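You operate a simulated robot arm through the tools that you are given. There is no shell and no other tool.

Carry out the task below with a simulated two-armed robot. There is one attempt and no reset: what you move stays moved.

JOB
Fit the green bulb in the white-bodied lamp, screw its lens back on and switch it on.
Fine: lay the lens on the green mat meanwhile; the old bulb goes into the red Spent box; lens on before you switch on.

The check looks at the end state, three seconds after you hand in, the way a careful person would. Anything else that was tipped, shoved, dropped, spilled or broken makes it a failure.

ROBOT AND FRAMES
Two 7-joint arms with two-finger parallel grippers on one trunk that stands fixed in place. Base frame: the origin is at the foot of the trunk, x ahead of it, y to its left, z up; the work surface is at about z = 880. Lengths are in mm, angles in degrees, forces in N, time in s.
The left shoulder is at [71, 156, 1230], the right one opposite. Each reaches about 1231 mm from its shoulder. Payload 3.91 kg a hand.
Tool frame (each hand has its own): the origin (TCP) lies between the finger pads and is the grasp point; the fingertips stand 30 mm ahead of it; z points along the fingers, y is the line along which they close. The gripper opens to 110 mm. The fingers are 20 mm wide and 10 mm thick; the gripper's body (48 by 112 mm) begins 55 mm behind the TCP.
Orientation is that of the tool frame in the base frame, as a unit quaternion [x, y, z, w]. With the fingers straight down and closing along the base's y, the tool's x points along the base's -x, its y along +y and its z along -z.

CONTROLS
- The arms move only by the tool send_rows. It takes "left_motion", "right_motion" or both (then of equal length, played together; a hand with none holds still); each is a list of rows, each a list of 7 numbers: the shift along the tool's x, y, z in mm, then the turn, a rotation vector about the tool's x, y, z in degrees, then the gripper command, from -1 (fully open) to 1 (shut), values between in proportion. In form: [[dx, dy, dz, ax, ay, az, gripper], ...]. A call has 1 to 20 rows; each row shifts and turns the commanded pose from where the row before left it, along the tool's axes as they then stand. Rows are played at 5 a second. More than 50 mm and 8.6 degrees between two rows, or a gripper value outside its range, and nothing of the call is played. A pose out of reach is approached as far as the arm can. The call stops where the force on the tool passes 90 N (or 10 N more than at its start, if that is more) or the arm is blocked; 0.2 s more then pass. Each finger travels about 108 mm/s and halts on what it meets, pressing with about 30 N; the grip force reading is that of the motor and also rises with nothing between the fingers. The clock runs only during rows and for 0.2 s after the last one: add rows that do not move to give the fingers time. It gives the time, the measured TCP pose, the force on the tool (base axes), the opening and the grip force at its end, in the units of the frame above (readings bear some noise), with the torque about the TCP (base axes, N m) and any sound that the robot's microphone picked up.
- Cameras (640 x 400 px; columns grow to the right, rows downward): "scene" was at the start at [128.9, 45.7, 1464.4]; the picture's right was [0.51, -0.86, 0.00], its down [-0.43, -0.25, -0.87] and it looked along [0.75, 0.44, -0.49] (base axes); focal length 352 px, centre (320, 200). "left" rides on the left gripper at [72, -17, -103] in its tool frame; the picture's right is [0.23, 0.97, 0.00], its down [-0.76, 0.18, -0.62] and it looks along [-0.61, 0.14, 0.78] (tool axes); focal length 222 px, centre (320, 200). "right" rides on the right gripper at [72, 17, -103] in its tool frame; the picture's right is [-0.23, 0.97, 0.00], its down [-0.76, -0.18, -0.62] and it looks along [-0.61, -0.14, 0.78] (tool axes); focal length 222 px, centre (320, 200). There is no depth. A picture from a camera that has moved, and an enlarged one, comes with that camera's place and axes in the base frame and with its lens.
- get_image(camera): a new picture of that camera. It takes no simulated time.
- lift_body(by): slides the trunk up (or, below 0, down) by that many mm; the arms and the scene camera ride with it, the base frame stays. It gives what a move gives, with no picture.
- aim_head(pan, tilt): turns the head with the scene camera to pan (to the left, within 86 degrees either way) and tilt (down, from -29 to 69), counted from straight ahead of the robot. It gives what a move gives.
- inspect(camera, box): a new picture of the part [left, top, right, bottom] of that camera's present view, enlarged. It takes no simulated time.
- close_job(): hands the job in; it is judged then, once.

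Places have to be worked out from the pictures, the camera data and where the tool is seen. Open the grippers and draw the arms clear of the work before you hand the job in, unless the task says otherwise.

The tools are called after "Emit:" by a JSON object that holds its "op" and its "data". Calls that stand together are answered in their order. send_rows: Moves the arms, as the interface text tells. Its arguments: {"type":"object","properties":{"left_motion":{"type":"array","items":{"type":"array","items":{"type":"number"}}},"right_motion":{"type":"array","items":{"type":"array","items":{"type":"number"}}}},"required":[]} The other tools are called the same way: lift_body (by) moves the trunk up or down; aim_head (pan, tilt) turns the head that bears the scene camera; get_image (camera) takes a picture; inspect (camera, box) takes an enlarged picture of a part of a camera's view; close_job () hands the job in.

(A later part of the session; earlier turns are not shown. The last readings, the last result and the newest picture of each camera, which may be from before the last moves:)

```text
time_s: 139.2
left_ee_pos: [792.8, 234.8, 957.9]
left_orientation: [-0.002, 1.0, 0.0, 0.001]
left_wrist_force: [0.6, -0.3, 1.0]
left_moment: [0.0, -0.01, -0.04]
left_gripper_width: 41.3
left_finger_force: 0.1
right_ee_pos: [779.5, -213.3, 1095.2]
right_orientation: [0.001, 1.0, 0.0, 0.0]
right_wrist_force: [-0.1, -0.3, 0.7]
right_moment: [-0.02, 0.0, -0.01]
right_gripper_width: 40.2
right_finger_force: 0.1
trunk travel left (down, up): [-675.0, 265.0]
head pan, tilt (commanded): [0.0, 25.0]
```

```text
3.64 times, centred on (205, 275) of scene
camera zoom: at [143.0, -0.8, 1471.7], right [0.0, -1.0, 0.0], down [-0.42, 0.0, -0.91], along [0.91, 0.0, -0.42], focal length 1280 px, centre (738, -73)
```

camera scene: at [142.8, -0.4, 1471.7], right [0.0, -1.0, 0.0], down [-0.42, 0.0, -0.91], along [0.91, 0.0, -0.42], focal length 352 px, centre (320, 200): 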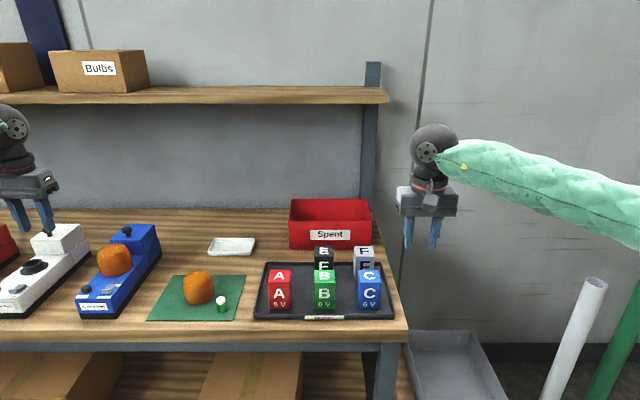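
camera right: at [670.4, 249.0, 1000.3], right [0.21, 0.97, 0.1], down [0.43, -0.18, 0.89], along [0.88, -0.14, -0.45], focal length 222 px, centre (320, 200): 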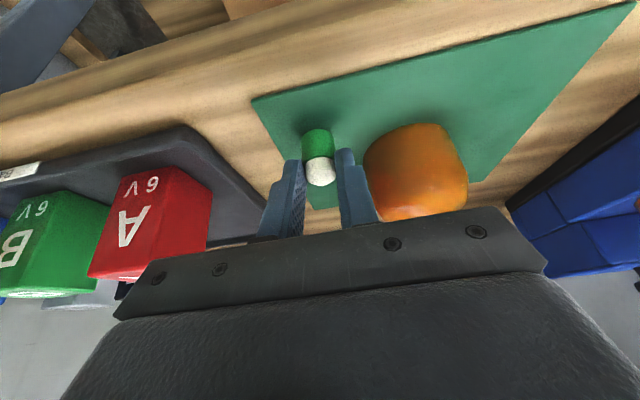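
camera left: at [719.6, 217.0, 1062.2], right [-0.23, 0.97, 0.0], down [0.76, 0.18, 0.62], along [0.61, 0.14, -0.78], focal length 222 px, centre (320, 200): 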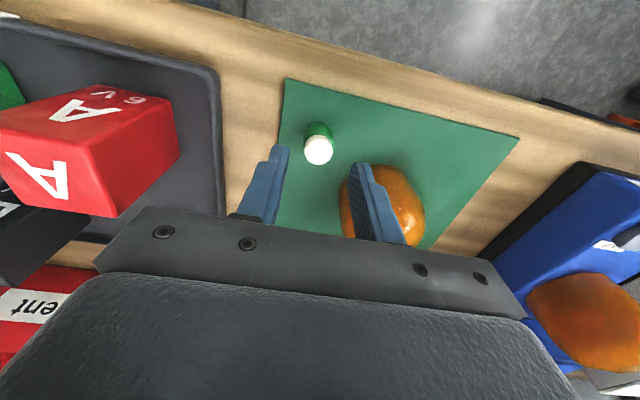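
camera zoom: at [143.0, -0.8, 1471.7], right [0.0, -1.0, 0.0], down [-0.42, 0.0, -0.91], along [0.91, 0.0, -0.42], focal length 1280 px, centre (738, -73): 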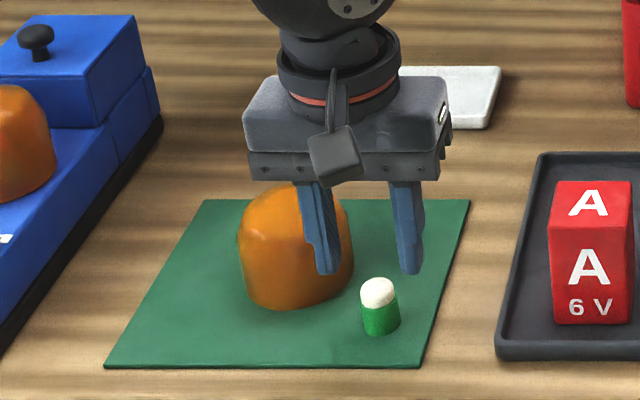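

Centred. I lower to 935 and close.

Emit:
{"op": "send_rows", "data": {"left_motion": [[0, -0.7, 12, 0, 0, 0, 0.25], [0, 0, 11, 0, 0, 0, 0.25], [0, 0, 0, 0, 0, 0, 0.4], [0, 0, 0, 0, 0, 0, 0.55], [0, 0, 0, 0, 0, 0, 0.7], [0, 0, 0, 0, 0, 0, 1], [0, 0, 0, 0, 0, 0, 1], [0, 0, 0, 0, 0, 0, 1]]}}

Emit:
{"op": "inspect", "data": {"camera": "left", "box": [250, 90, 390, 230]}}

Emit:
{"op": "inspect", "data": {"camera": "scene", "box": [170, 240, 260, 330]}}

```text
time_s: 141.0
left_ee_pos: [792.4, 233.8, 935.4]
left_orientation: [-0.002, 1.0, 0.0, 0.001]
left_wrist_force: [0.4, -0.5, 0.2]
left_moment: [-0.06, -0.03, 0.02]
left_gripper_width: 21.0
left_finger_force: 30.1
right_ee_pos: [780.1, -211.9, 1094.5]
right_orientation: [-0.001, 1.0, 0.0, 0.0]
right_wrist_force: [-0.1, 0.2, 0.3]
right_moment: [-0.03, 0.03, 0.01]
right_gripper_width: 40.4
right_finger_force: 0.1
trunk travel left (down, up): [-675.0, 265.0]
head pan, tilt (commanded): [0.0, 25.0]
```

```text
2.86 times, centred on (320, 160) of left
camera zoom: at [720.2, 216.8, 1039.3], right [-0.23, 0.97, 0.0], down [0.76, 0.18, 0.62], along [0.61, 0.14, -0.78], focal length 635 px, centre (320, 314)
```

zoom: 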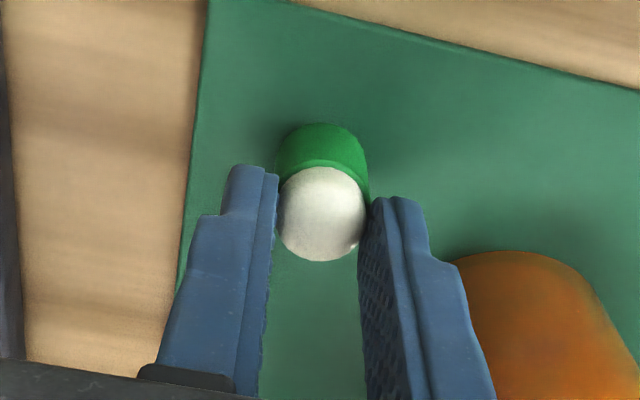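

```text
4.44 times, centred on (215, 285) of scene
camera zoom: at [143.3, -0.7, 1471.6], right [0.0, -1.0, 0.0], down [-0.42, 0.0, -0.91], along [0.91, 0.0, -0.42], focal length 1564 px, centre (787, -178)
```

zoom: 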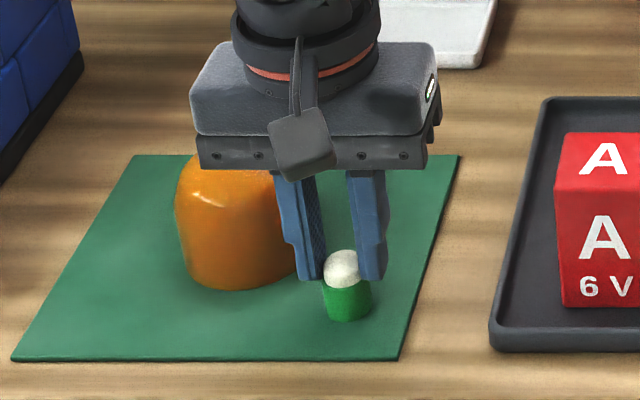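

The green bulb is held. I lift gently and carry it to above the lamp socket at (874, 719.6).

Emit:
{"op": "send_rows", "data": {"left_motion": [[0, 0, -6, 0, 0, 0, 1], [0, 0, -20, 0, 0, 0, 1], [0, 0, -40, 0, 0, 0, 1], [0, 0, -45, 0, 0, 0, 1], [0, 0, -45, 0, 0, 0, 1], [0, 0, -30, 0, 0, 0, 1], [-4, 24, 0, 0, 0, 0, 1], [-7, 42, 0, 0, 0, 0, 1], [-7, 42, 0, 0, 0, 0, 1], [-7, 42, 0, 0, 0, 0, 1], [-7, 42, 0, 0, 0, 0, 1], [-7, 42, 0, 0, 0, 0, 1], [-7, 42, 0, 0, 0, 0, 1], [-7, 42, 0, 0, 0, 0, 1], [-7, 42, 0, 0, 0, 0, 1], [-7, 42, 0, 0, 0, 0, 1], [-7, 42, 0, 0, 0, 0, 1], [-5, 26, 0, 0, 0, 0, 1], [-2.5, 15.5, 0, 0, 0, 0, 1], [0, 0, 0, 0, 0, 0, 1]]}}

Emit:
{"op": "get_image", "data": {"camera": "left"}}

Emit:
{"op": "aim_head", "data": {"pan": 36, "tilt": 25}}

Emit:
{"op": "get_image", "data": {"camera": "scene"}}

```text
time_s: 145.2
left_ee_pos: [873.2, 719.0, 1121.7]
left_orientation: [-0.001, 1.0, 0.001, -0.001]
left_wrist_force: [0.1, -0.4, 0.0]
left_moment: [-0.01, 0.02, -0.01]
left_gripper_width: 21.1
left_finger_force: 29.7
right_ee_pos: [780.5, -211.8, 1095.1]
right_orientation: [0.0, 1.0, 0.0, -0.001]
right_wrist_force: [-0.3, -0.3, 0.3]
right_moment: [-0.03, -0.01, -0.01]
right_gripper_width: 40.3
right_finger_force: 0.1
trunk travel left (down, up): [-675.0, 265.0]
head pan, tilt (commanded): [0.0, 25.0]
```

```text
taken
camera left: at [800.1, 702.3, 1225.2], right [-0.23, 0.97, 0.0], down [0.76, 0.18, 0.62], along [0.61, 0.14, -0.78], focal length 222 px, centre (320, 200)
```

left: 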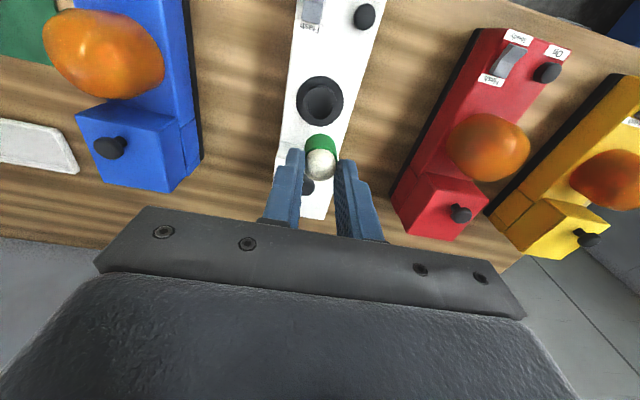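

```text
time_s: 146.2
left_ee_pos: [872.5, 718.6, 1121.1]
left_orientation: [-0.002, 1.0, 0.0, 0.0]
left_wrist_force: [-0.4, 0.3, -0.6]
left_moment: [0.01, 0.01, -0.03]
left_gripper_width: 20.8
left_finger_force: 29.8
right_ee_pos: [779.9, -212.3, 1094.0]
right_orientation: [0.0, 1.0, -0.001, 0.0]
right_wrist_force: [0.3, 0.8, -0.3]
right_moment: [-0.01, -0.02, -0.02]
right_gripper_width: 40.2
right_finger_force: 0.1
trunk travel left (down, up): [-675.0, 265.0]
head pan, tilt (commanded): [36.0, 25.0]
```

```text
taken
camera scene: at [125.7, 53.5, 1471.6], right [0.59, -0.81, 0.0], down [-0.34, -0.25, -0.91], along [0.73, 0.53, -0.42], focal length 352 px, centre (320, 200)
```

scene: 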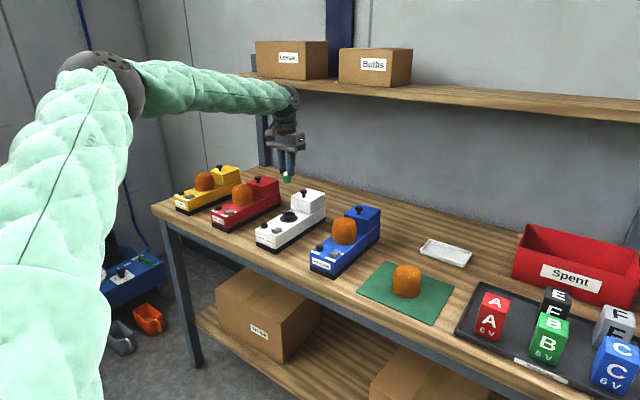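

I zoom the left camera on the empty socket to fix its centre before lowering.

Emit:
{"op": "inspect", "data": {"camera": "left", "box": [280, 60, 360, 190]}}

Emit:
{"op": "inspect", "data": {"camera": "left", "box": [290, 70, 350, 125]}}

```text
3.08 times, centred on (320, 125) of left
camera zoom: at [800.3, 702.1, 1225.1], right [-0.23, 0.97, 0.0], down [0.76, 0.18, 0.62], along [0.61, 0.14, -0.78], focal length 684 px, centre (320, 431)
```

zoom: 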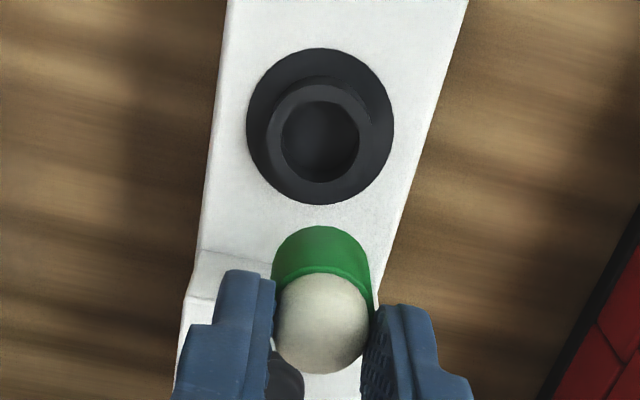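

```text
7.27 times, centred on (320, 98) of left
camera zoom: at [800.3, 702.1, 1225.1], right [-0.23, 0.97, 0.0], down [0.76, 0.18, 0.62], along [0.61, 0.14, -0.78], focal length 1615 px, centre (320, 946)
```

zoom: 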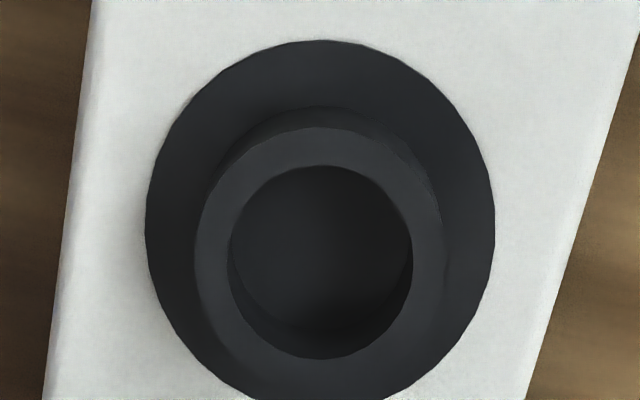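

Socket centre ≈(874.4, 719.7), bore ≈29 mm; the bulb axis is ~1.5 mm short in x. I correct and lower until the bulb base is ~20 mm above the ring.

Emit:
{"op": "send_rows", "data": {"left_motion": [[-1.5, 0, 15, 0, 0, 0, 1], [0, 0, 25, 0, 0, 0, 1], [0, 0, 25, 0, 0, 0, 1], [0, 0, 20, 0, 0, 0, 1], [0, 0, 6, 0, 0, 0, 1], [0, 0, 0, 0, 0, 0, 1]]}}

Emit:
{"op": "inspect", "data": {"camera": "left", "box": [270, 90, 370, 210]}}

Emit:
{"op": "inspect", "data": {"camera": "scene", "box": [260, 160, 330, 230]}}

```text
time_s: 147.6
left_ee_pos: [875.0, 719.6, 1030.1]
left_orientation: [-0.001, 1.0, 0.001, 0.001]
left_wrist_force: [-0.6, -0.4, -0.5]
left_moment: [-0.01, -0.03, 0.02]
left_gripper_width: 21.1
left_finger_force: 30.2
right_ee_pos: [780.0, -210.6, 1095.0]
right_orientation: [0.0, 1.0, 0.0, 0.0]
right_wrist_force: [0.5, -0.3, -0.2]
right_moment: [0.0, 0.01, -0.01]
right_gripper_width: 40.2
right_finger_force: 0.1
trunk travel left (down, up): [-675.0, 265.0]
head pan, tilt (commanded): [36.0, 25.0]
```

```text
3.33 times, centred on (320, 150) of left
camera zoom: at [802.2, 702.2, 1134.3], right [-0.23, 0.97, 0.0], down [0.76, 0.18, 0.62], along [0.61, 0.14, -0.78], focal length 740 px, centre (320, 367)
```

zoom: 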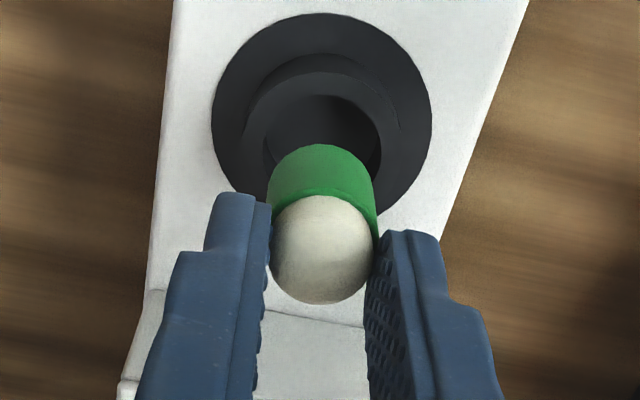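

```text
5.71 times, centred on (295, 195) of scene
camera zoom: at [125.7, 53.6, 1471.6], right [0.59, -0.81, 0.0], down [-0.34, -0.25, -0.91], along [0.73, 0.53, -0.42], focal length 2011 px, centre (463, 229)
```

zoom: 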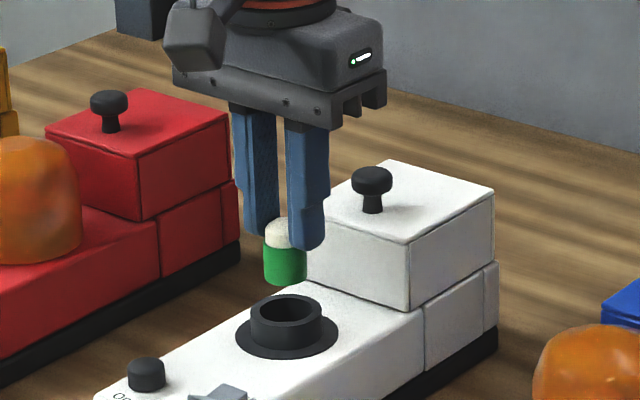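

Alignment is good in both views. I lower so the bulb's base enters the ring and check the force.

Emit:
{"op": "send_rows", "data": {"left_motion": [[0, 0, 8, 0, 0, 0, 1], [0, 0, 8, 0, 0, 0, 1], [0, 0, 6, 0, 0, 0, 1], [0, 0, 4, 0, 0, 0, 1], [0, 0, 0, 0, 0, 0, 1]]}}

Emit:
{"op": "inspect", "data": {"camera": "scene", "box": [260, 160, 330, 230]}}

Emit:
{"op": "inspect", "data": {"camera": "left", "box": [270, 90, 370, 210]}}

```text
time_s: 148.8
left_ee_pos: [874.5, 719.5, 1004.9]
left_orientation: [-0.001, 1.0, 0.0, 0.0]
left_wrist_force: [-0.8, -0.2, -0.2]
left_moment: [-0.01, 0.03, 0.01]
left_gripper_width: 21.1
left_finger_force: 30.1
right_ee_pos: [779.7, -213.1, 1094.8]
right_orientation: [0.0, 1.0, 0.0, 0.0]
right_wrist_force: [-0.7, 0.3, -0.5]
right_moment: [0.0, 0.0, 0.01]
right_gripper_width: 40.2
right_finger_force: 0.0
trunk travel left (down, up): [-675.0, 265.0]
head pan, tilt (commanded): [36.0, 25.0]
```

```text
5.71 times, centred on (295, 195) of scene
camera zoom: at [125.6, 53.6, 1471.7], right [0.59, -0.81, 0.0], down [-0.34, -0.25, -0.91], along [0.73, 0.53, -0.42], focal length 2011 px, centre (463, 229)
```

zoom: 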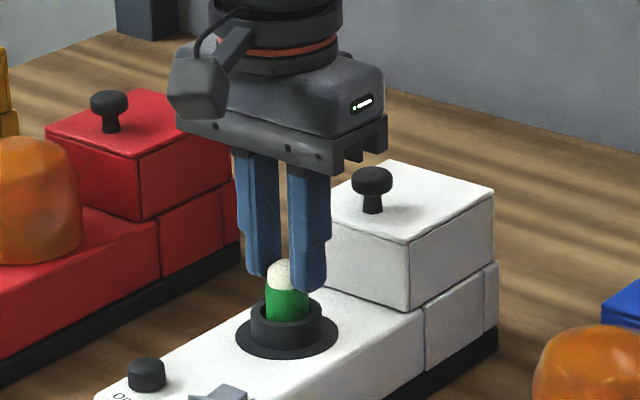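

```text
3.33 times, centred on (320, 150) of left
camera zoom: at [802.5, 702.3, 1108.9], right [-0.23, 0.97, 0.0], down [0.76, 0.18, 0.62], along [0.61, 0.14, -0.78], focal length 740 px, centre (320, 367)
```

zoom: 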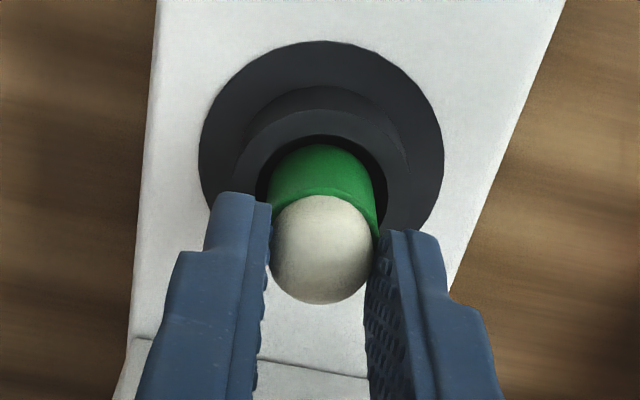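

The base has entered the ring with no contact. I continue in small steps to the seat.

Emit:
{"op": "send_rows", "data": {"left_motion": [[0, 0, 3, 0, 0, 0, 1], [0, 0, 3, 0, 0, 0, 1], [0, 0, 3, 0, 0, 0, 1], [0, 0, 0, 0, 0, 0, 1]]}}

Emit:
{"op": "send_rows", "data": {"left_motion": [[0, 0, 2, 0, 0, 0, 1], [0, 0, 2, 0, 0, 0, 1], [0, 0, 0, 0, 0, 0, 1]]}}

Emit:
{"op": "inspect", "data": {"camera": "scene", "box": [260, 160, 330, 230]}}

```text
time_s: 149.8
left_ee_pos: [874.8, 719.7, 995.7]
left_orientation: [-0.001, 1.0, 0.0, 0.0]
left_wrist_force: [-0.1, -0.4, -1.4]
left_moment: [0.02, 0.05, 0.01]
left_gripper_width: 21.0
left_finger_force: 29.8
right_ee_pos: [778.7, -211.1, 1093.5]
right_orientation: [0.0, 1.0, 0.0, -0.001]
right_wrist_force: [-0.1, 0.2, 0.4]
right_moment: [0.02, -0.03, 0.0]
right_gripper_width: 40.1
right_finger_force: 0.0
trunk travel left (down, up): [-675.0, 265.0]
head pan, tilt (commanded): [36.0, 25.0]
```

```text
time_s: 150.6
left_ee_pos: [873.4, 719.4, 993.6]
left_orientation: [-0.001, 1.0, 0.001, 0.0]
left_wrist_force: [3.6, 4.5, 15.5]
left_moment: [0.21, -0.14, -0.02]
left_gripper_width: 21.3
left_finger_force: 29.6
right_ee_pos: [779.3, -211.8, 1095.4]
right_orientation: [0.001, 1.0, 0.0, 0.0]
right_wrist_force: [-0.7, 0.4, 0.4]
right_moment: [-0.06, 0.0, 0.0]
right_gripper_width: 40.0
right_finger_force: 0.0
trunk travel left (down, up): [-675.0, 265.0]
head pan, tilt (commanded): [36.0, 25.0]
```

```text
5.71 times, centred on (295, 195) of scene
camera zoom: at [124.5, 52.7, 1472.0], right [0.59, -0.81, 0.0], down [-0.34, -0.25, -0.91], along [0.73, 0.53, -0.42], focal length 2011 px, centre (463, 229)
```

zoom: 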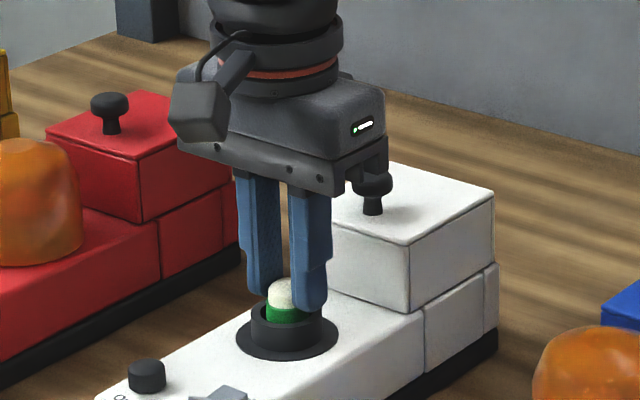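

It touches 15 N about 3 mm higher than the old bulb sat, with the contact on the −x/−y side of the base: it is catching on an edge. I raise 4 mm, shift +1.2 x / +0.8 y and try again.

Emit:
{"op": "send_rows", "data": {"left_motion": [[0, 0, -4, 0, 0, 0, 1], [-1.2, 0.8, 0, 0, 0, 0, 1], [0, 0, 2, 0, 0, 0, 1], [0, 0, 2, 0, 0, 0, 1], [0, 0, 1, 0, 0, 0, 1], [0, 0, 0, 0, 0, 0, 1]]}}

Emit:
{"op": "inspect", "data": {"camera": "scene", "box": [275, 180, 315, 225]}}

```text
time_s: 152.0
left_ee_pos: [874.7, 719.4, 992.6]
left_orientation: [-0.001, 1.0, 0.0, 0.001]
left_wrist_force: [0.7, 1.6, 15.0]
left_moment: [-0.01, 0.05, 0.03]
left_gripper_width: 21.4
left_finger_force: 30.2
right_ee_pos: [778.0, -213.2, 1093.9]
right_orientation: [0.0, 1.0, 0.0, 0.001]
right_wrist_force: [0.5, -0.7, 0.4]
right_moment: [0.02, -0.02, 0.02]
right_gripper_width: 40.3
right_finger_force: 0.1
trunk travel left (down, up): [-675.0, 265.0]
head pan, tilt (commanded): [36.0, 25.0]
```

```text
8.89 times, centred on (295, 202) of scene
camera zoom: at [124.2, 52.7, 1471.9], right [0.59, -0.81, 0.0], down [-0.34, -0.25, -0.91], along [0.73, 0.53, -0.42], focal length 3128 px, centre (542, 178)
```

zoom: 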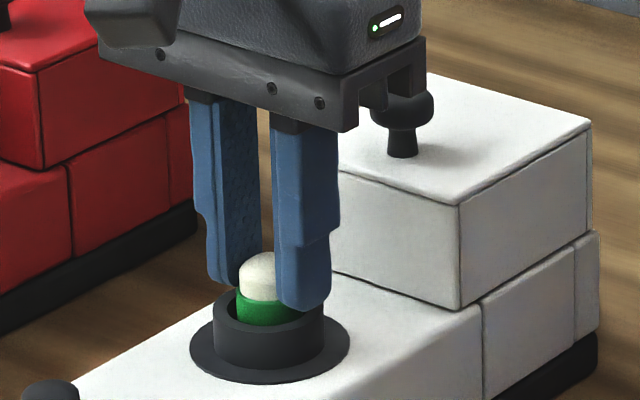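

Now the contact is straight (lateral forces near zero) and the visible green collar matches how the old bulb sat. I press 1.5 mm more to see whether it seats further or clicks.

Emit:
{"op": "send_rows", "data": {"left_motion": [[0, 0, 1.5, 0, 0, 0, 1], [0, 0, 0, 0, 0, 0, 1]]}}

Emit:
{"op": "inspect", "data": {"camera": "scene", "box": [275, 180, 315, 225]}}

Emit:
{"op": "inspect", "data": {"camera": "left", "box": [270, 90, 370, 210]}}

```text
time_s: 152.6
left_ee_pos: [875.3, 719.2, 991.5]
left_orientation: [-0.001, 1.0, 0.0, 0.0]
left_wrist_force: [0.5, 1.6, 13.9]
left_moment: [-0.02, 0.01, 0.0]
left_gripper_width: 21.4
left_finger_force: 30.5
right_ee_pos: [778.8, -213.0, 1095.6]
right_orientation: [0.0, 1.0, 0.001, 0.0]
right_wrist_force: [-0.7, 0.2, 0.9]
right_moment: [-0.02, 0.0, -0.01]
right_gripper_width: 40.3
right_finger_force: 0.0
trunk travel left (down, up): [-675.0, 265.0]
head pan, tilt (commanded): [36.0, 25.0]
```

```text
8.89 times, centred on (295, 202) of scene
camera zoom: at [124.4, 52.7, 1471.8], right [0.59, -0.81, 0.0], down [-0.34, -0.25, -0.91], along [0.73, 0.53, -0.42], focal length 3128 px, centre (542, 178)
```

zoom: 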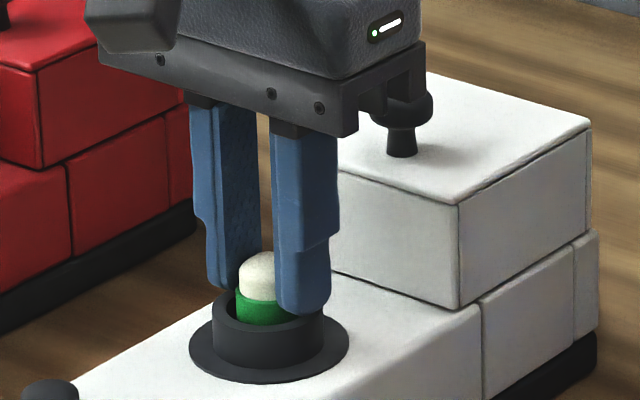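

```text
3.33 times, centred on (320, 150) of left
camera zoom: at [802.8, 702.6, 1094.3], right [-0.23, 0.97, 0.0], down [0.76, 0.18, 0.62], along [0.61, 0.14, -0.78], focal length 740 px, centre (320, 367)
```

zoom: 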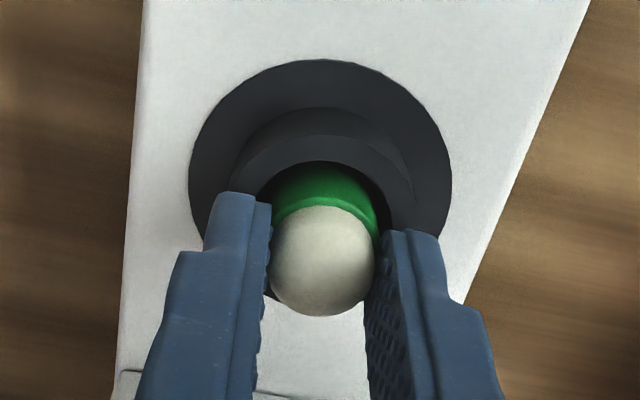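

The fingers now slip on the bulb at a steady ~14 N, i.e. it has bottomed. I release, rise and check its seat.

Emit:
{"op": "send_rows", "data": {"left_motion": [[0, 0, -1, 0, 0, 0, 1], [0, 0, 0, 0, 0, 0, 0.55], [0, 0, 0, 0, 0, 0, 0.45], [0, 0, 0, 0, 0, 0, 0.25], [0, 0, 0, 0, 0, 0, 0.25], [0, 0, -15, 0, 0, 0, 0.25], [0, 0, -30, 0, 0, 0, 0.25], [0, 0, -40, 0, 0, 0, 0.25], [0, 0, -40, 0, 0, 0, 0.25], [0, 0, 0, 0, 0, 0, 0.25]]}}

Emit:
{"op": "inspect", "data": {"camera": "scene", "box": [275, 195, 305, 225]}}

Emit:
{"op": "inspect", "data": {"camera": "left", "box": [280, 60, 360, 150]}}

```text
time_s: 154.8
left_ee_pos: [875.7, 721.3, 1114.8]
left_orientation: [-0.001, 1.0, 0.0, 0.0]
left_wrist_force: [0.1, -0.9, -0.5]
left_moment: [0.01, 0.0, -0.01]
left_gripper_width: 41.5
left_finger_force: 0.1
right_ee_pos: [780.3, -212.2, 1095.1]
right_orientation: [0.0, 1.0, 0.0, -0.001]
right_wrist_force: [0.9, -1.0, -0.8]
right_moment: [0.01, 0.0, 0.04]
right_gripper_width: 40.4
right_finger_force: 0.0
trunk travel left (down, up): [-675.0, 265.0]
head pan, tilt (commanded): [36.0, 25.0]
```

```text
13.33 times, centred on (290, 210) of scene
camera zoom: at [126.3, 54.1, 1471.5], right [0.59, -0.81, 0.0], down [-0.34, -0.25, -0.91], along [0.73, 0.53, -0.42], focal length 4692 px, centre (720, 67)
```

zoom: 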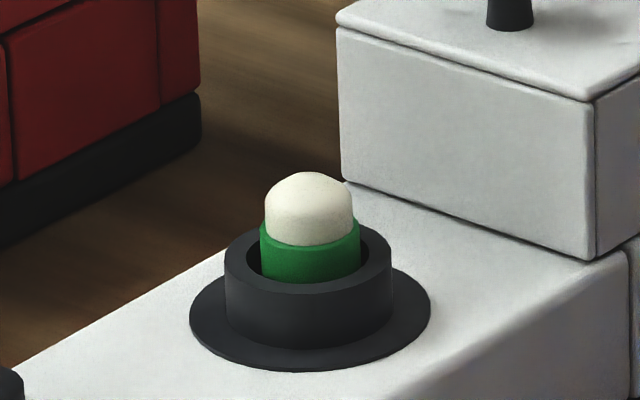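

```text
4.44 times, centred on (320, 105) of left
camera zoom: at [804.1, 703.3, 1218.6], right [-0.23, 0.97, 0.0], down [0.76, 0.18, 0.62], along [0.61, 0.14, -0.78], focal length 987 px, centre (320, 622)
```

zoom: 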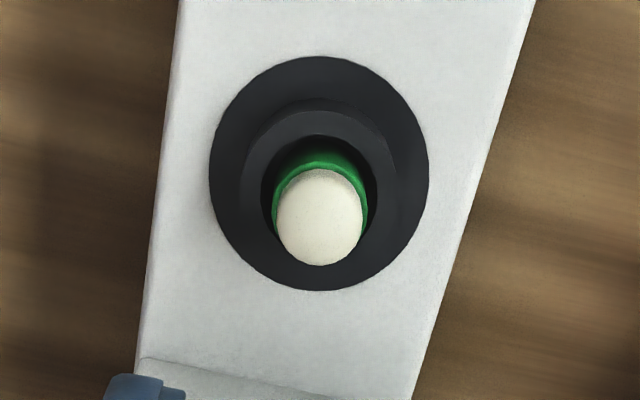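

The collar shows the same height as the old bulb's did, upright and centred: the green bulb is seated. Now I fetch the lens from the mat with the left hand opened to 86 mm.

Emit:
{"op": "send_rows", "data": {"left_motion": [[3.5, -30, 0, 0, 0, 0, 0.0], [3.5, -44, 0, 0, 0, 0, -0.3], [3.5, -44, 0, 0, 0, 0, -0.564], [3.5, -44, 0, 0, 0, 0, -0.564], [3.5, -44, 0, 0, 0, 0, -0.564], [3.5, -44, 0, 0, 0, 0, -0.564], [3.5, -44, 0, 0, 0, 0, -0.564], [3.5, -44, 0, 0, 0, 0, -0.564], [3.5, -44, 0, 0, 0, 0, -0.564], [2.5, -36, 0, 0, 0, 0, -0.564], [0, 0, 30, 0, 0, 0, -0.564], [0, 0, 0, 0, 0, 0, -0.564]]}}

Emit:
{"op": "inspect", "data": {"camera": "left", "box": [250, 50, 390, 190]}}

Emit:
{"op": "get_image", "data": {"camera": "left"}}

```text
time_s: 157.4
left_ee_pos: [842.7, 302.6, 1086.2]
left_orientation: [0.0, 1.0, 0.001, 0.0]
left_wrist_force: [0.3, 0.4, 1.4]
left_moment: [-0.02, 0.01, 0.03]
left_gripper_width: 85.8
left_finger_force: 0.0
right_ee_pos: [779.8, -212.6, 1094.5]
right_orientation: [0.0, 1.0, 0.0, -0.001]
right_wrist_force: [-0.1, 0.5, 0.1]
right_moment: [0.0, -0.04, 0.02]
right_gripper_width: 40.1
right_finger_force: 0.1
trunk travel left (down, up): [-675.0, 265.0]
head pan, tilt (commanded): [36.0, 25.0]
```

```text
2.86 times, centred on (320, 120) of left
camera zoom: at [770.4, 284.9, 1190.1], right [-0.23, 0.97, 0.0], down [0.76, 0.18, 0.62], along [0.61, 0.14, -0.78], focal length 635 px, centre (320, 429)
```

zoom: 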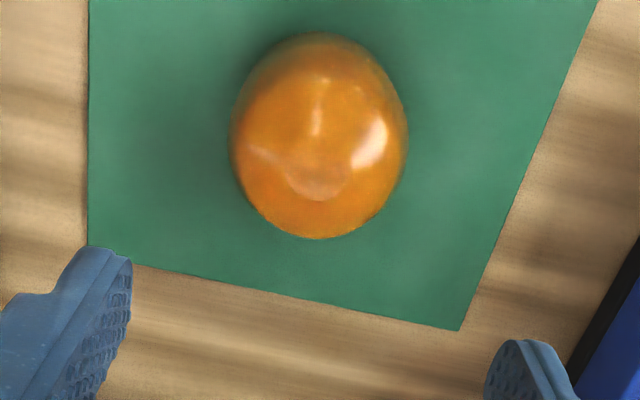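

```text
taken
camera left: at [770.4, 284.9, 1190.1], right [-0.23, 0.97, 0.0], down [0.76, 0.18, 0.62], along [0.61, 0.14, -0.78], focal length 222 px, centre (320, 200)
```

left: 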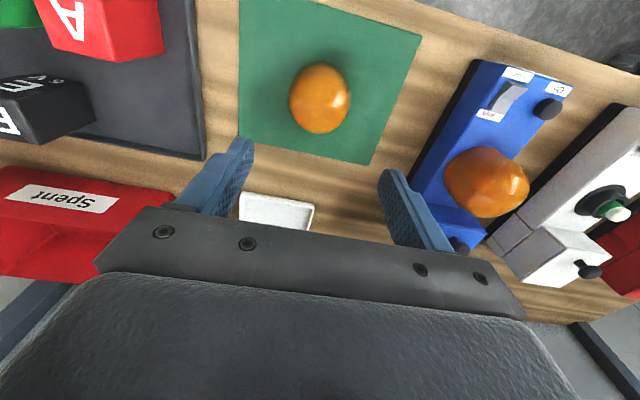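

The lens sits at about (840, 301). I correct 2 mm and lower around it to the same grip height (TCP ≈917).

Emit:
{"op": "send_rows", "data": {"left_motion": [[2, -0.8, 30, 0, 0, 0, -0.564], [0, 0, 40, 0, 0, 0, -0.564], [0, 0, 35, 0, 0, 0, -0.564], [0, 0, 0, 0, 0, 0, -0.564]]}}

Emit:
{"op": "get_image", "data": {"camera": "left"}}

Emit:
{"op": "send_rows", "data": {"left_motion": [[0, 0, 25, 0, 0, 0, -0.564], [0, 0, 20, 0, 0, 0, -0.564], [0, 0, 13, 0, 0, 0, -0.564], [0, 0, 5, 0, 0, 0, -0.564], [0, 0, 0, 0, 0, 0, -0.564]]}}

Emit:
{"op": "get_image", "data": {"camera": "left"}}

Emit:
{"op": "inspect", "data": {"camera": "scene", "box": [340, 210, 480, 330]}}

```text
time_s: 158.4
left_ee_pos: [838.8, 302.0, 981.1]
left_orientation: [-0.001, 1.0, 0.0, -0.001]
left_wrist_force: [0.6, -0.1, -0.3]
left_moment: [0.02, -0.01, 0.02]
left_gripper_width: 85.9
left_finger_force: 0.0
right_ee_pos: [778.5, -211.8, 1095.5]
right_orientation: [0.0, 1.0, -0.001, -0.001]
right_wrist_force: [0.1, 0.6, 0.4]
right_moment: [-0.01, 0.01, 0.01]
right_gripper_width: 40.2
right_finger_force: 0.1
trunk travel left (down, up): [-675.0, 265.0]
head pan, tilt (commanded): [36.0, 25.0]
```

```text
taken
camera left: at [766.7, 284.8, 1084.5], right [-0.23, 0.97, 0.0], down [0.76, 0.18, 0.62], along [0.61, 0.14, -0.78], focal length 222 px, centre (320, 200)
```

left: 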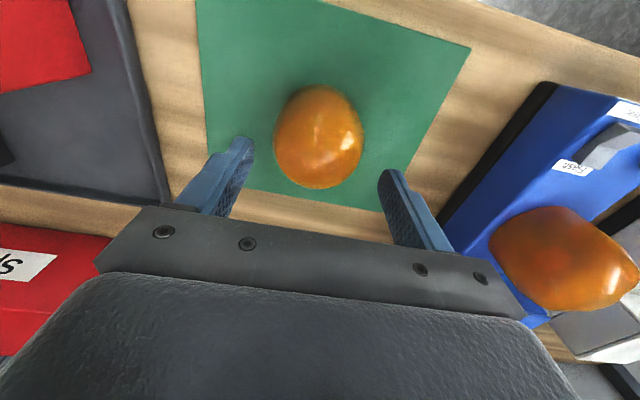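

```text
time_s: 159.6
left_ee_pos: [839.1, 301.3, 917.3]
left_orientation: [-0.001, 1.0, 0.0, 0.0]
left_wrist_force: [-0.8, -0.8, -0.3]
left_moment: [-0.03, 0.0, 0.02]
left_gripper_width: 86.0
left_finger_force: 0.0
right_ee_pos: [779.5, -211.9, 1094.9]
right_orientation: [0.0, 1.0, 0.0, 0.0]
right_wrist_force: [0.7, 0.2, -0.9]
right_moment: [0.04, 0.03, 0.0]
right_gripper_width: 40.3
right_finger_force: 0.0
trunk travel left (down, up): [-675.0, 265.0]
head pan, tilt (commanded): [36.0, 25.0]
```

```text
taken
camera left: at [767.6, 284.0, 1021.1], right [-0.23, 0.97, 0.0], down [0.76, 0.18, 0.62], along [0.61, 0.14, -0.78], focal length 222 px, centre (320, 200)
```

left: 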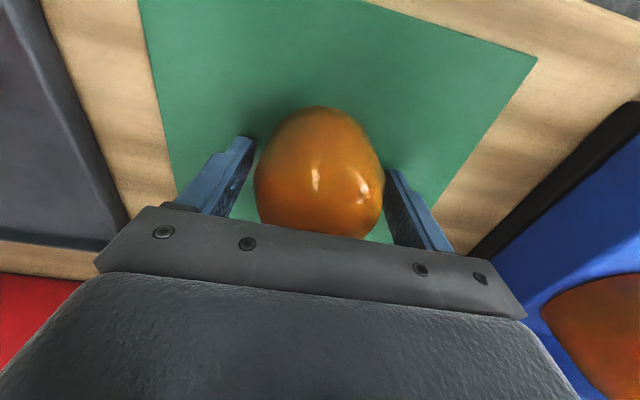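

```text
3.33 times, centred on (410, 270) of scene
camera zoom: at [125.5, 53.4, 1471.7], right [0.59, -0.81, 0.0], down [-0.34, -0.25, -0.91], along [0.73, 0.53, -0.42], focal length 1173 px, centre (20, -33)
```

zoom: 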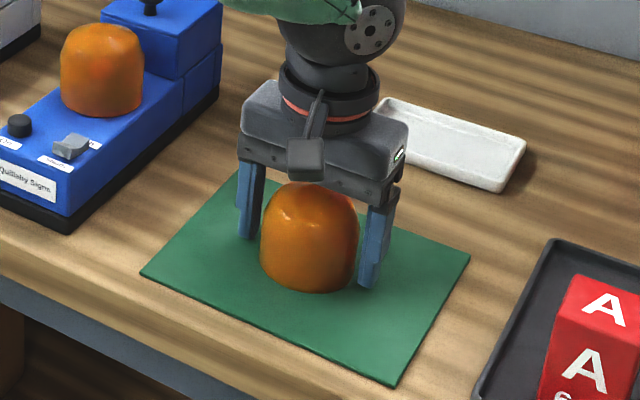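

Position matches the release view within ~2 mm. I nudge and close on the lens.

Emit:
{"op": "send_rows", "data": {"left_motion": [[-1, -1, 0, 0, 0, 0, -0.564], [0, 0, 0, 0, 0, 0, -0.35], [0, 0, 0, 0, 0, 0, 0.2], [0, 0, 0, 0, 0, 0, 1], [0, 0, 0, 0, 0, 0, 1], [0, 0, 0, 0, 0, 0, 1]]}}

Emit:
{"op": "get_image", "data": {"camera": "left"}}

```text
time_s: 161.0
left_ee_pos: [841.1, 300.5, 917.4]
left_orientation: [0.0, 1.0, 0.0, 0.0]
left_wrist_force: [1.6, 1.6, 2.5]
left_moment: [-0.04, 0.01, 0.01]
left_gripper_width: 68.5
left_finger_force: 29.7
right_ee_pos: [779.4, -212.9, 1094.2]
right_orientation: [0.0, 1.0, 0.0, 0.0]
right_wrist_force: [0.1, 0.0, 0.2]
right_moment: [0.03, 0.01, 0.0]
right_gripper_width: 40.2
right_finger_force: 0.1
trunk travel left (down, up): [-675.0, 265.0]
head pan, tilt (commanded): [36.0, 25.0]
```

```text
taken
camera left: at [768.8, 283.2, 1021.2], right [-0.23, 0.97, 0.0], down [0.76, 0.18, 0.62], along [0.61, 0.14, -0.78], focal length 222 px, centre (320, 200)
```

left: 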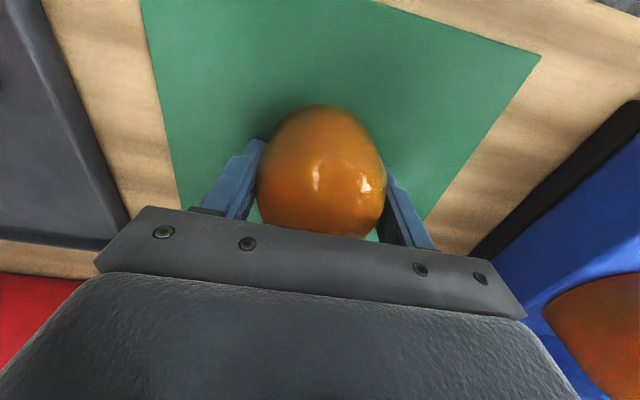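

The lens is held again. I lift it and carry it back above the lamp.

Emit:
{"op": "send_rows", "data": {"left_motion": [[0, 0, -10, 0, 0, 0, 1], [0, 0, -30, 0, 0, 0, 1], [0, 0, -45, 0, 0, 0, 1], [0, 0, -45, 0, 0, 0, 1], [0, 0, -45, 0, 0, 0, 1], [0, 0, -35, 0, 0, 0, 1], [-3.3, 30, 0, 0, 0, 0, 1], [-3.3, 43, 0, 0, 0, 0, 1], [-3.3, 43, 0, 0, 0, 0, 1], [-3.3, 43, 0, 0, 0, 0, 1], [-3.3, 43, 0, 0, 0, 0, 1], [-3.3, 43, 0, 0, 0, 0, 1], [-3.3, 43, 0, 0, 0, 0, 1], [-3.3, 43, 0, 0, 0, 0, 1], [-3.3, 43, 0, 0, 0, 0, 1], [-3.3, 30, 0, 0, 0, 0, 1], [0, 15.5, 0, 0, 0, 0, 1], [0, 0, 0, 0, 0, 0, 1]]}}

Emit:
{"op": "inspect", "data": {"camera": "left", "box": [240, 60, 400, 250]}}

Emit:
{"op": "get_image", "data": {"camera": "scene"}}

```text
time_s: 164.8
left_ee_pos: [873.6, 719.9, 1126.4]
left_orientation: [-0.002, 1.0, -0.001, 0.0]
left_wrist_force: [0.4, 0.0, -0.8]
left_moment: [-0.03, 0.02, -0.02]
left_gripper_width: 68.4
left_finger_force: 30.3
right_ee_pos: [780.2, -211.9, 1095.1]
right_orientation: [0.0, 1.0, 0.0, 0.0]
right_wrist_force: [0.2, -0.1, 0.3]
right_moment: [0.02, -0.01, -0.01]
right_gripper_width: 40.0
right_finger_force: 0.1
trunk travel left (down, up): [-675.0, 265.0]
head pan, tilt (commanded): [36.0, 25.0]
```

```text
2.11 times, centred on (320, 155) of left
camera zoom: at [801.9, 702.7, 1230.8], right [-0.23, 0.97, 0.0], down [0.76, 0.18, 0.62], along [0.61, 0.14, -0.78], focal length 468 px, centre (320, 295)
```

zoom: 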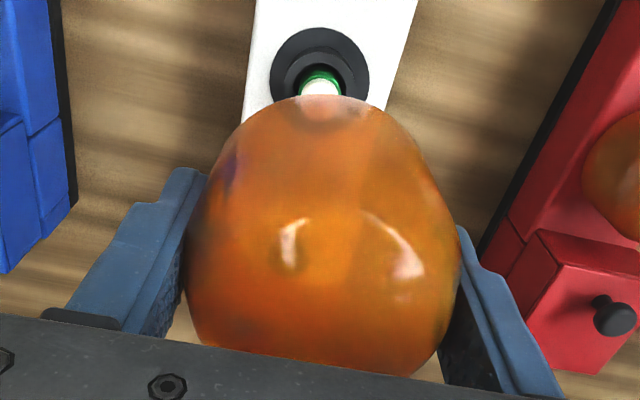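

```text
taken
camera scene: at [125.7, 53.5, 1471.6], right [0.59, -0.81, 0.0], down [-0.34, -0.25, -0.91], along [0.73, 0.53, -0.42], focal length 352 px, centre (320, 200)
```

scene: 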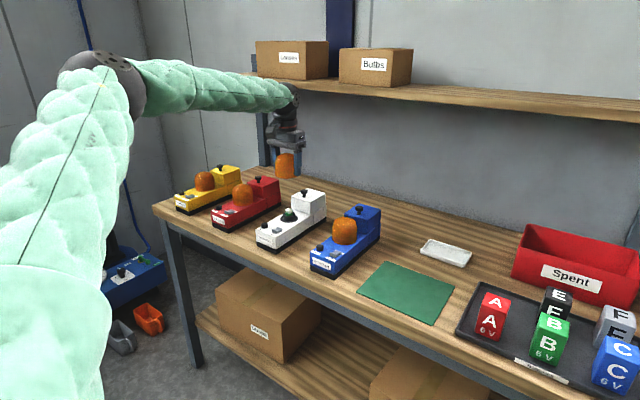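

The lens hangs centred over the socket (within ~1 mm). I turn the hand to −140° at height, mirroring where it came free.

Emit:
{"op": "send_rows", "data": {"left_motion": [[-0.6, 0, 0, 0, 0, -8.235, 1], [0, 0, 0, 0, 0, -8.235, 1], [0, 0, 0, 0, 0, -8.235, 1], [0, 0, 0, 0, 0, -8.235, 1], [0, 0, 0, 0, 0, -8.235, 1], [0, 0, 0, 0, 0, -8.235, 1], [0, 0, 0, 0, 0, -8.235, 1], [0, 0, 0, 0, 0, -8.235, 1], [0, 0, 0, 0, 0, -8.235, 1], [0, 0, 0, 0, 0, -8.235, 1], [0, 0, 0, 0, 0, -8.235, 1], [0, 0, 0, 0, 0, -8.235, 1], [0, 0, 0, 0, 0, -8.235, 1], [0, 0, 0, 0, 0, -8.235, 1], [0, 0, 0, 0, 0, -8.235, 1], [0, 0, 0, 0, 0, -8.235, 1], [0, 0, 0, 0, 0, -8.235, 1], [0, 0, 0, 0, 0, 0, 1]]}}

Emit:
{"op": "send_rows", "data": {"left_motion": [[0, 0, 30, 0, 0, 0, 1], [0, 0, 30, 0, 0, 0, 1], [0, 0, 20, 0, 0, 0, 1], [0, 0, 0, 0, 0, 0, 1]]}}

Emit:
{"op": "get_image", "data": {"camera": "left"}}

Emit:
{"op": "inspect", "data": {"camera": "scene", "box": [250, 130, 340, 240]}}

```text
time_s: 168.6
left_ee_pos: [874.5, 720.8, 1127.2]
left_orientation: [0.94, -0.341, 0.0, 0.0]
left_wrist_force: [0.0, -0.1, -0.7]
left_moment: [-0.01, -0.02, -0.03]
left_gripper_width: 68.3
left_finger_force: 29.9
right_ee_pos: [779.1, -211.2, 1093.7]
right_orientation: [0.0, 1.0, 0.001, 0.0]
right_wrist_force: [0.4, 0.0, 0.5]
right_moment: [0.02, 0.03, 0.0]
right_gripper_width: 40.1
right_finger_force: 0.1
trunk travel left (down, up): [-675.0, 265.0]
head pan, tilt (commanded): [36.0, 25.0]
```

```text
time_s: 169.6
left_ee_pos: [875.4, 718.7, 1045.6]
left_orientation: [0.94, -0.342, 0.0, 0.0]
left_wrist_force: [0.0, 0.1, -0.1]
left_moment: [0.02, -0.01, 0.0]
left_gripper_width: 68.2
left_finger_force: 30.2
right_ee_pos: [779.9, -213.0, 1094.5]
right_orientation: [0.001, 1.0, 0.0, 0.0]
right_wrist_force: [0.4, -0.7, -0.1]
right_moment: [0.0, 0.0, -0.02]
right_gripper_width: 39.9
right_finger_force: 0.1
trunk travel left (down, up): [-675.0, 265.0]
head pan, tilt (commanded): [36.0, 25.0]
```

```text
taken
camera left: at [941.1, 685.5, 1150.7], right [-0.45, -0.89, 0.0], down [-0.7, 0.35, 0.62], along [-0.56, 0.28, -0.78], focal length 222 px, centre (320, 200)
```

left: 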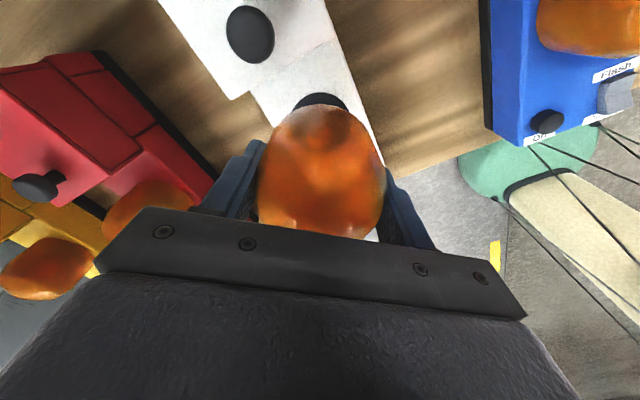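

```text
3.64 times, centred on (295, 185) of scene
camera zoom: at [125.6, 53.6, 1471.7], right [0.59, -0.81, 0.0], down [-0.34, -0.25, -0.91], along [0.73, 0.53, -0.42], focal length 1280 px, centre (411, 254)
```

zoom: 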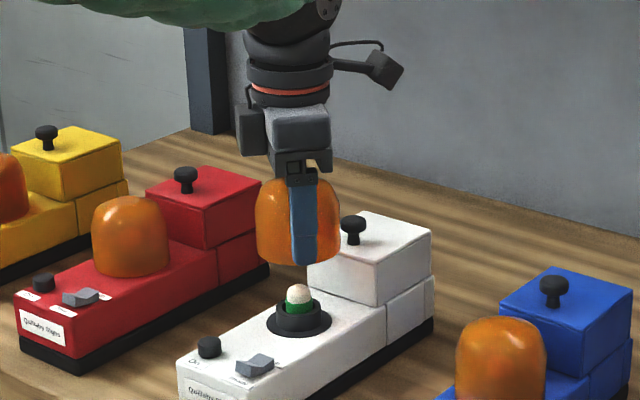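

Aligned over the socket. I lower to TCP≈1000, then gently on toward thread contact (~982).

Emit:
{"op": "send_rows", "data": {"left_motion": [[0, 0, 15, 0, 0, 0, 1], [0, 0, 15, 0, 0, 0, 1], [0, 0, 12, 0, 0, 0, 1], [0, 0, 8, 0, 0, 0, 1], [0, 0, 0, 0, 0, 0, 1]]}}

Emit:
{"op": "send_rows", "data": {"left_motion": [[0, 0, 3, 0, 0, 0, 1], [0, 0, 3, 0, 0, 0, 1], [0, 0, 2, 0, 0, 0, 1], [0, 0, 0, 0, 0, 0, 1]]}}

Emit:
{"op": "inspect", "data": {"camera": "scene", "box": [260, 160, 330, 240]}}

```text
time_s: 170.8
left_ee_pos: [874.5, 719.8, 996.2]
left_orientation: [0.94, -0.342, -0.001, 0.001]
left_wrist_force: [0.6, 1.2, -0.4]
left_moment: [0.04, -0.01, -0.02]
left_gripper_width: 68.3
left_finger_force: 30.0
right_ee_pos: [778.8, -212.7, 1095.0]
right_orientation: [0.0, 1.0, -0.001, 0.0]
right_wrist_force: [0.1, -0.1, 0.8]
right_moment: [0.0, 0.04, 0.0]
right_gripper_width: 40.3
right_finger_force: 0.0
trunk travel left (down, up): [-675.0, 265.0]
head pan, tilt (commanded): [36.0, 25.0]
```

```text
time_s: 171.8
left_ee_pos: [874.0, 721.3, 989.0]
left_orientation: [0.94, -0.342, 0.0, 0.0]
left_wrist_force: [0.0, 0.6, 0.2]
left_moment: [0.03, -0.03, -0.01]
left_gripper_width: 68.1
left_finger_force: 30.4
right_ee_pos: [779.5, -211.4, 1094.7]
right_orientation: [0.001, 1.0, 0.0, 0.0]
right_wrist_force: [-0.5, -0.4, -0.3]
right_moment: [0.02, 0.04, 0.0]
right_gripper_width: 40.0
right_finger_force: 0.0
trunk travel left (down, up): [-675.0, 265.0]
head pan, tilt (commanded): [36.0, 25.0]
```

```text
5.00 times, centred on (295, 200) of scene
camera zoom: at [125.7, 53.6, 1471.7], right [0.59, -0.81, 0.0], down [-0.34, -0.25, -0.91], along [0.73, 0.53, -0.42], focal length 1759 px, centre (445, 200)
```

zoom: 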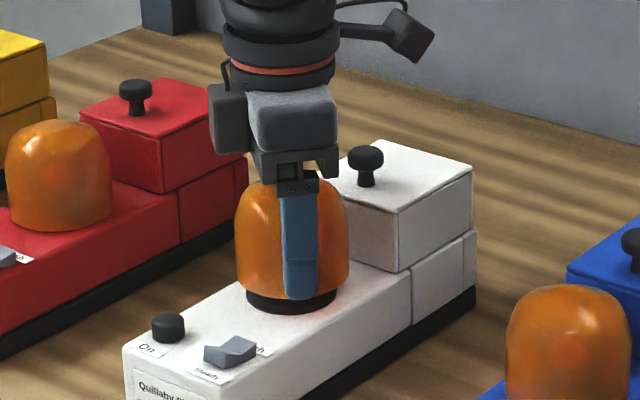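

Emit:
{"op": "send_rows", "data": {"left_motion": [[0, 0, 2, 0, 0, 0, 1], [0, 0, 1.5, 0, 0, 0, 1], [0, 0, 0, 0, 0, 0, 1]]}}

Emit:
{"op": "send_rows", "data": {"left_motion": [[0, 0, 1.5, 0, 0, 0, 1], [0, 0, 1.5, 0, 0, 0, 1], [0, 0, 0, 0, 0, 0, 1]]}}

```text
time_s: 172.6
left_ee_pos: [874.7, 718.9, 986.7]
left_orientation: [0.94, -0.342, 0.0, 0.001]
left_wrist_force: [0.0, -0.2, -0.2]
left_moment: [0.01, -0.02, 0.04]
left_gripper_width: 68.2
left_finger_force: 29.5
right_ee_pos: [779.6, -211.3, 1093.9]
right_orientation: [-0.001, 1.0, 0.0, 0.0]
right_wrist_force: [-0.2, -0.6, -0.2]
right_moment: [0.03, 0.01, 0.01]
right_gripper_width: 40.1
right_finger_force: 0.0
trunk travel left (down, up): [-675.0, 265.0]
head pan, tilt (commanded): [36.0, 25.0]
```

```text
time_s: 173.4
left_ee_pos: [873.6, 721.3, 983.8]
left_orientation: [0.94, -0.342, 0.0, 0.0]
left_wrist_force: [-0.6, 0.8, 0.2]
left_moment: [0.02, -0.01, -0.03]
left_gripper_width: 68.0
left_finger_force: 30.6
right_ee_pos: [780.3, -212.9, 1094.6]
right_orientation: [0.0, 1.0, 0.0, 0.0]
right_wrist_force: [-0.2, 0.1, -0.6]
right_moment: [0.0, -0.03, -0.01]
right_gripper_width: 40.5
right_finger_force: 0.0
trunk travel left (down, up): [-675.0, 265.0]
head pan, tilt (commanded): [36.0, 25.0]
```

Emit:
{"op": "send_rows", "data": {"left_motion": [[0, 0, 1, 0, 0, 0, 1], [0, 0, 1, 0, 0, 0, 1], [0, 0, 0, 0, 0, 0, 1]]}}

Emit:
{"op": "send_rows", "data": {"left_motion": [[0, 0, 1, 0, 0, 0, 1], [0, 0, 1, 0, 0, 0, 1], [0, 0, 0, 0, 0, 0, 1]]}}

Emit:
{"op": "inspect", "data": {"camera": "scene", "box": [260, 160, 330, 240]}}

```text
time_s: 174.2
left_ee_pos: [873.7, 721.2, 981.9]
left_orientation: [0.94, -0.342, 0.0, 0.0]
left_wrist_force: [-0.2, 0.7, -0.2]
left_moment: [-0.01, 0.0, 0.03]
left_gripper_width: 68.2
left_finger_force: 30.2
right_ee_pos: [779.3, -212.3, 1094.3]
right_orientation: [0.0, 1.0, 0.0, 0.0]
right_wrist_force: [-0.9, -0.8, -0.5]
right_moment: [0.03, 0.01, 0.01]
right_gripper_width: 40.1
right_finger_force: 0.0
trunk travel left (down, up): [-675.0, 265.0]
head pan, tilt (commanded): [36.0, 25.0]
```

```text
time_s: 175.0
left_ee_pos: [875.0, 720.6, 978.2]
left_orientation: [0.94, -0.342, -0.001, -0.001]
left_wrist_force: [0.4, 0.1, -0.5]
left_moment: [0.01, 0.01, 0.01]
left_gripper_width: 68.4
left_finger_force: 30.5
right_ee_pos: [780.1, -211.9, 1094.4]
right_orientation: [0.0, 1.0, 0.0, -0.001]
right_wrist_force: [-0.9, 0.4, -0.2]
right_moment: [0.0, -0.01, 0.02]
right_gripper_width: 40.0
right_finger_force: 0.1
trunk travel left (down, up): [-675.0, 265.0]
head pan, tilt (commanded): [36.0, 25.0]
```

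```text
5.00 times, centred on (295, 200) of scene
camera zoom: at [125.7, 53.6, 1471.6], right [0.59, -0.81, 0.0], down [-0.34, -0.25, -0.91], along [0.73, 0.53, -0.42], focal length 1759 px, centre (445, 200)
```

zoom: 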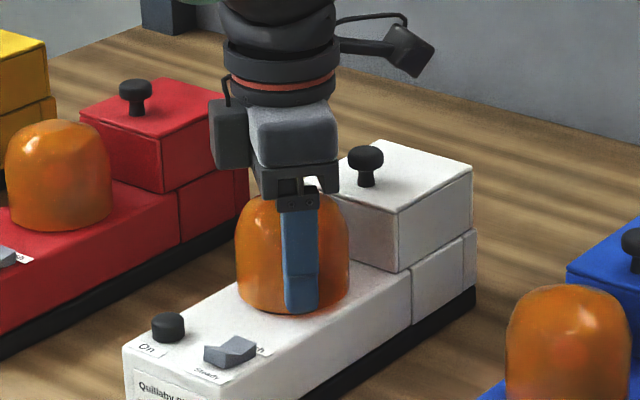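

The lens slid down nearly to the flange without touching a thread. I lower the last bit to contact.

Emit:
{"op": "send_rows", "data": {"left_motion": [[0, 0, 1, 0, 0, 0, 1], [0, 0, 0, 0, 0, 0, 1]]}}

Emit:
{"op": "send_rows", "data": {"left_motion": [[0, 0, 1, 0, 0, 0, 1], [0, 0, 0, 0, 0, 0, 1]]}}

Emit:
{"op": "send_rows", "data": {"left_motion": [[0, 0, 1, 0, 0, 0, 1], [0, 0, 0, 0, 0, 0, 1]]}}

```text
time_s: 175.6
left_ee_pos: [873.7, 720.7, 978.0]
left_orientation: [0.94, -0.341, 0.0, 0.0]
left_wrist_force: [0.4, 0.3, 0.5]
left_moment: [-0.02, 0.0, 0.04]
left_gripper_width: 68.2
left_finger_force: 30.3
right_ee_pos: [779.4, -212.4, 1094.7]
right_orientation: [0.001, 1.0, 0.001, 0.0]
right_wrist_force: [-0.7, 0.1, 0.6]
right_moment: [0.0, 0.01, 0.0]
right_gripper_width: 40.4
right_finger_force: 0.0
trunk travel left (down, up): [-675.0, 265.0]
head pan, tilt (commanded): [36.0, 25.0]
```

```text
time_s: 176.2
left_ee_pos: [873.9, 720.6, 977.5]
left_orientation: [0.94, -0.341, 0.001, 0.0]
left_wrist_force: [-0.8, 1.0, 4.6]
left_moment: [-0.13, 0.29, -0.01]
left_gripper_width: 68.3
left_finger_force: 30.3
right_ee_pos: [778.3, -212.6, 1093.7]
right_orientation: [0.0, 1.0, 0.0, 0.0]
right_wrist_force: [0.1, -0.5, -0.2]
right_moment: [0.01, 0.01, -0.04]
right_gripper_width: 40.3
right_finger_force: 0.1
trunk travel left (down, up): [-675.0, 265.0]
head pan, tilt (commanded): [36.0, 25.0]
```

```text
time_s: 176.8
left_ee_pos: [874.8, 719.7, 978.5]
left_orientation: [0.94, -0.342, 0.0, -0.001]
left_wrist_force: [0.5, 4.1, 10.7]
left_moment: [-0.11, 0.21, -0.01]
left_gripper_width: 68.0
left_finger_force: 29.8
right_ee_pos: [779.2, -211.2, 1095.5]
right_orientation: [0.0, 1.0, 0.0, 0.0]
right_wrist_force: [0.7, -0.1, 0.3]
right_moment: [0.01, 0.0, 0.01]
right_gripper_width: 40.3
right_finger_force: 0.1
trunk travel left (down, up): [-675.0, 265.0]
head pan, tilt (commanded): [36.0, 25.0]
```

Contact at TCP ≈978 (≈11 N). I start screwing clockwise, 51° first, watching torque and height.

Emit:
{"op": "send_rows", "data": {"left_motion": [[0, 0, 0, 0, 0, 8.5, 1], [0, 0, 0, 0, 0, 8.5, 1], [0, 0, 0, 0, 0, 8.5, 1], [0, 0, 0, 0, 0, 8.5, 1], [0, 0, 0, 0, 0, 8.5, 1], [0, 0, 0, 0, 0, 8.5, 1], [0, 0, 0, 0, 0, 0, 1]]}}

```text
time_s: 178.4
left_ee_pos: [874.5, 720.3, 977.0]
left_orientation: [-0.699, 0.715, 0.0, 0.0]
left_wrist_force: [8.0, 10.0, 13.2]
left_moment: [-0.03, 0.04, 0.02]
left_gripper_width: 68.0
left_finger_force: 30.0
right_ee_pos: [779.0, -213.2, 1094.9]
right_orientation: [0.001, 1.0, 0.0, -0.001]
right_wrist_force: [-0.9, 0.5, -0.2]
right_moment: [-0.04, -0.01, -0.01]
right_gripper_width: 40.1
right_finger_force: 0.2
trunk travel left (down, up): [-675.0, 265.0]
head pan, tilt (commanded): [36.0, 25.0]
```

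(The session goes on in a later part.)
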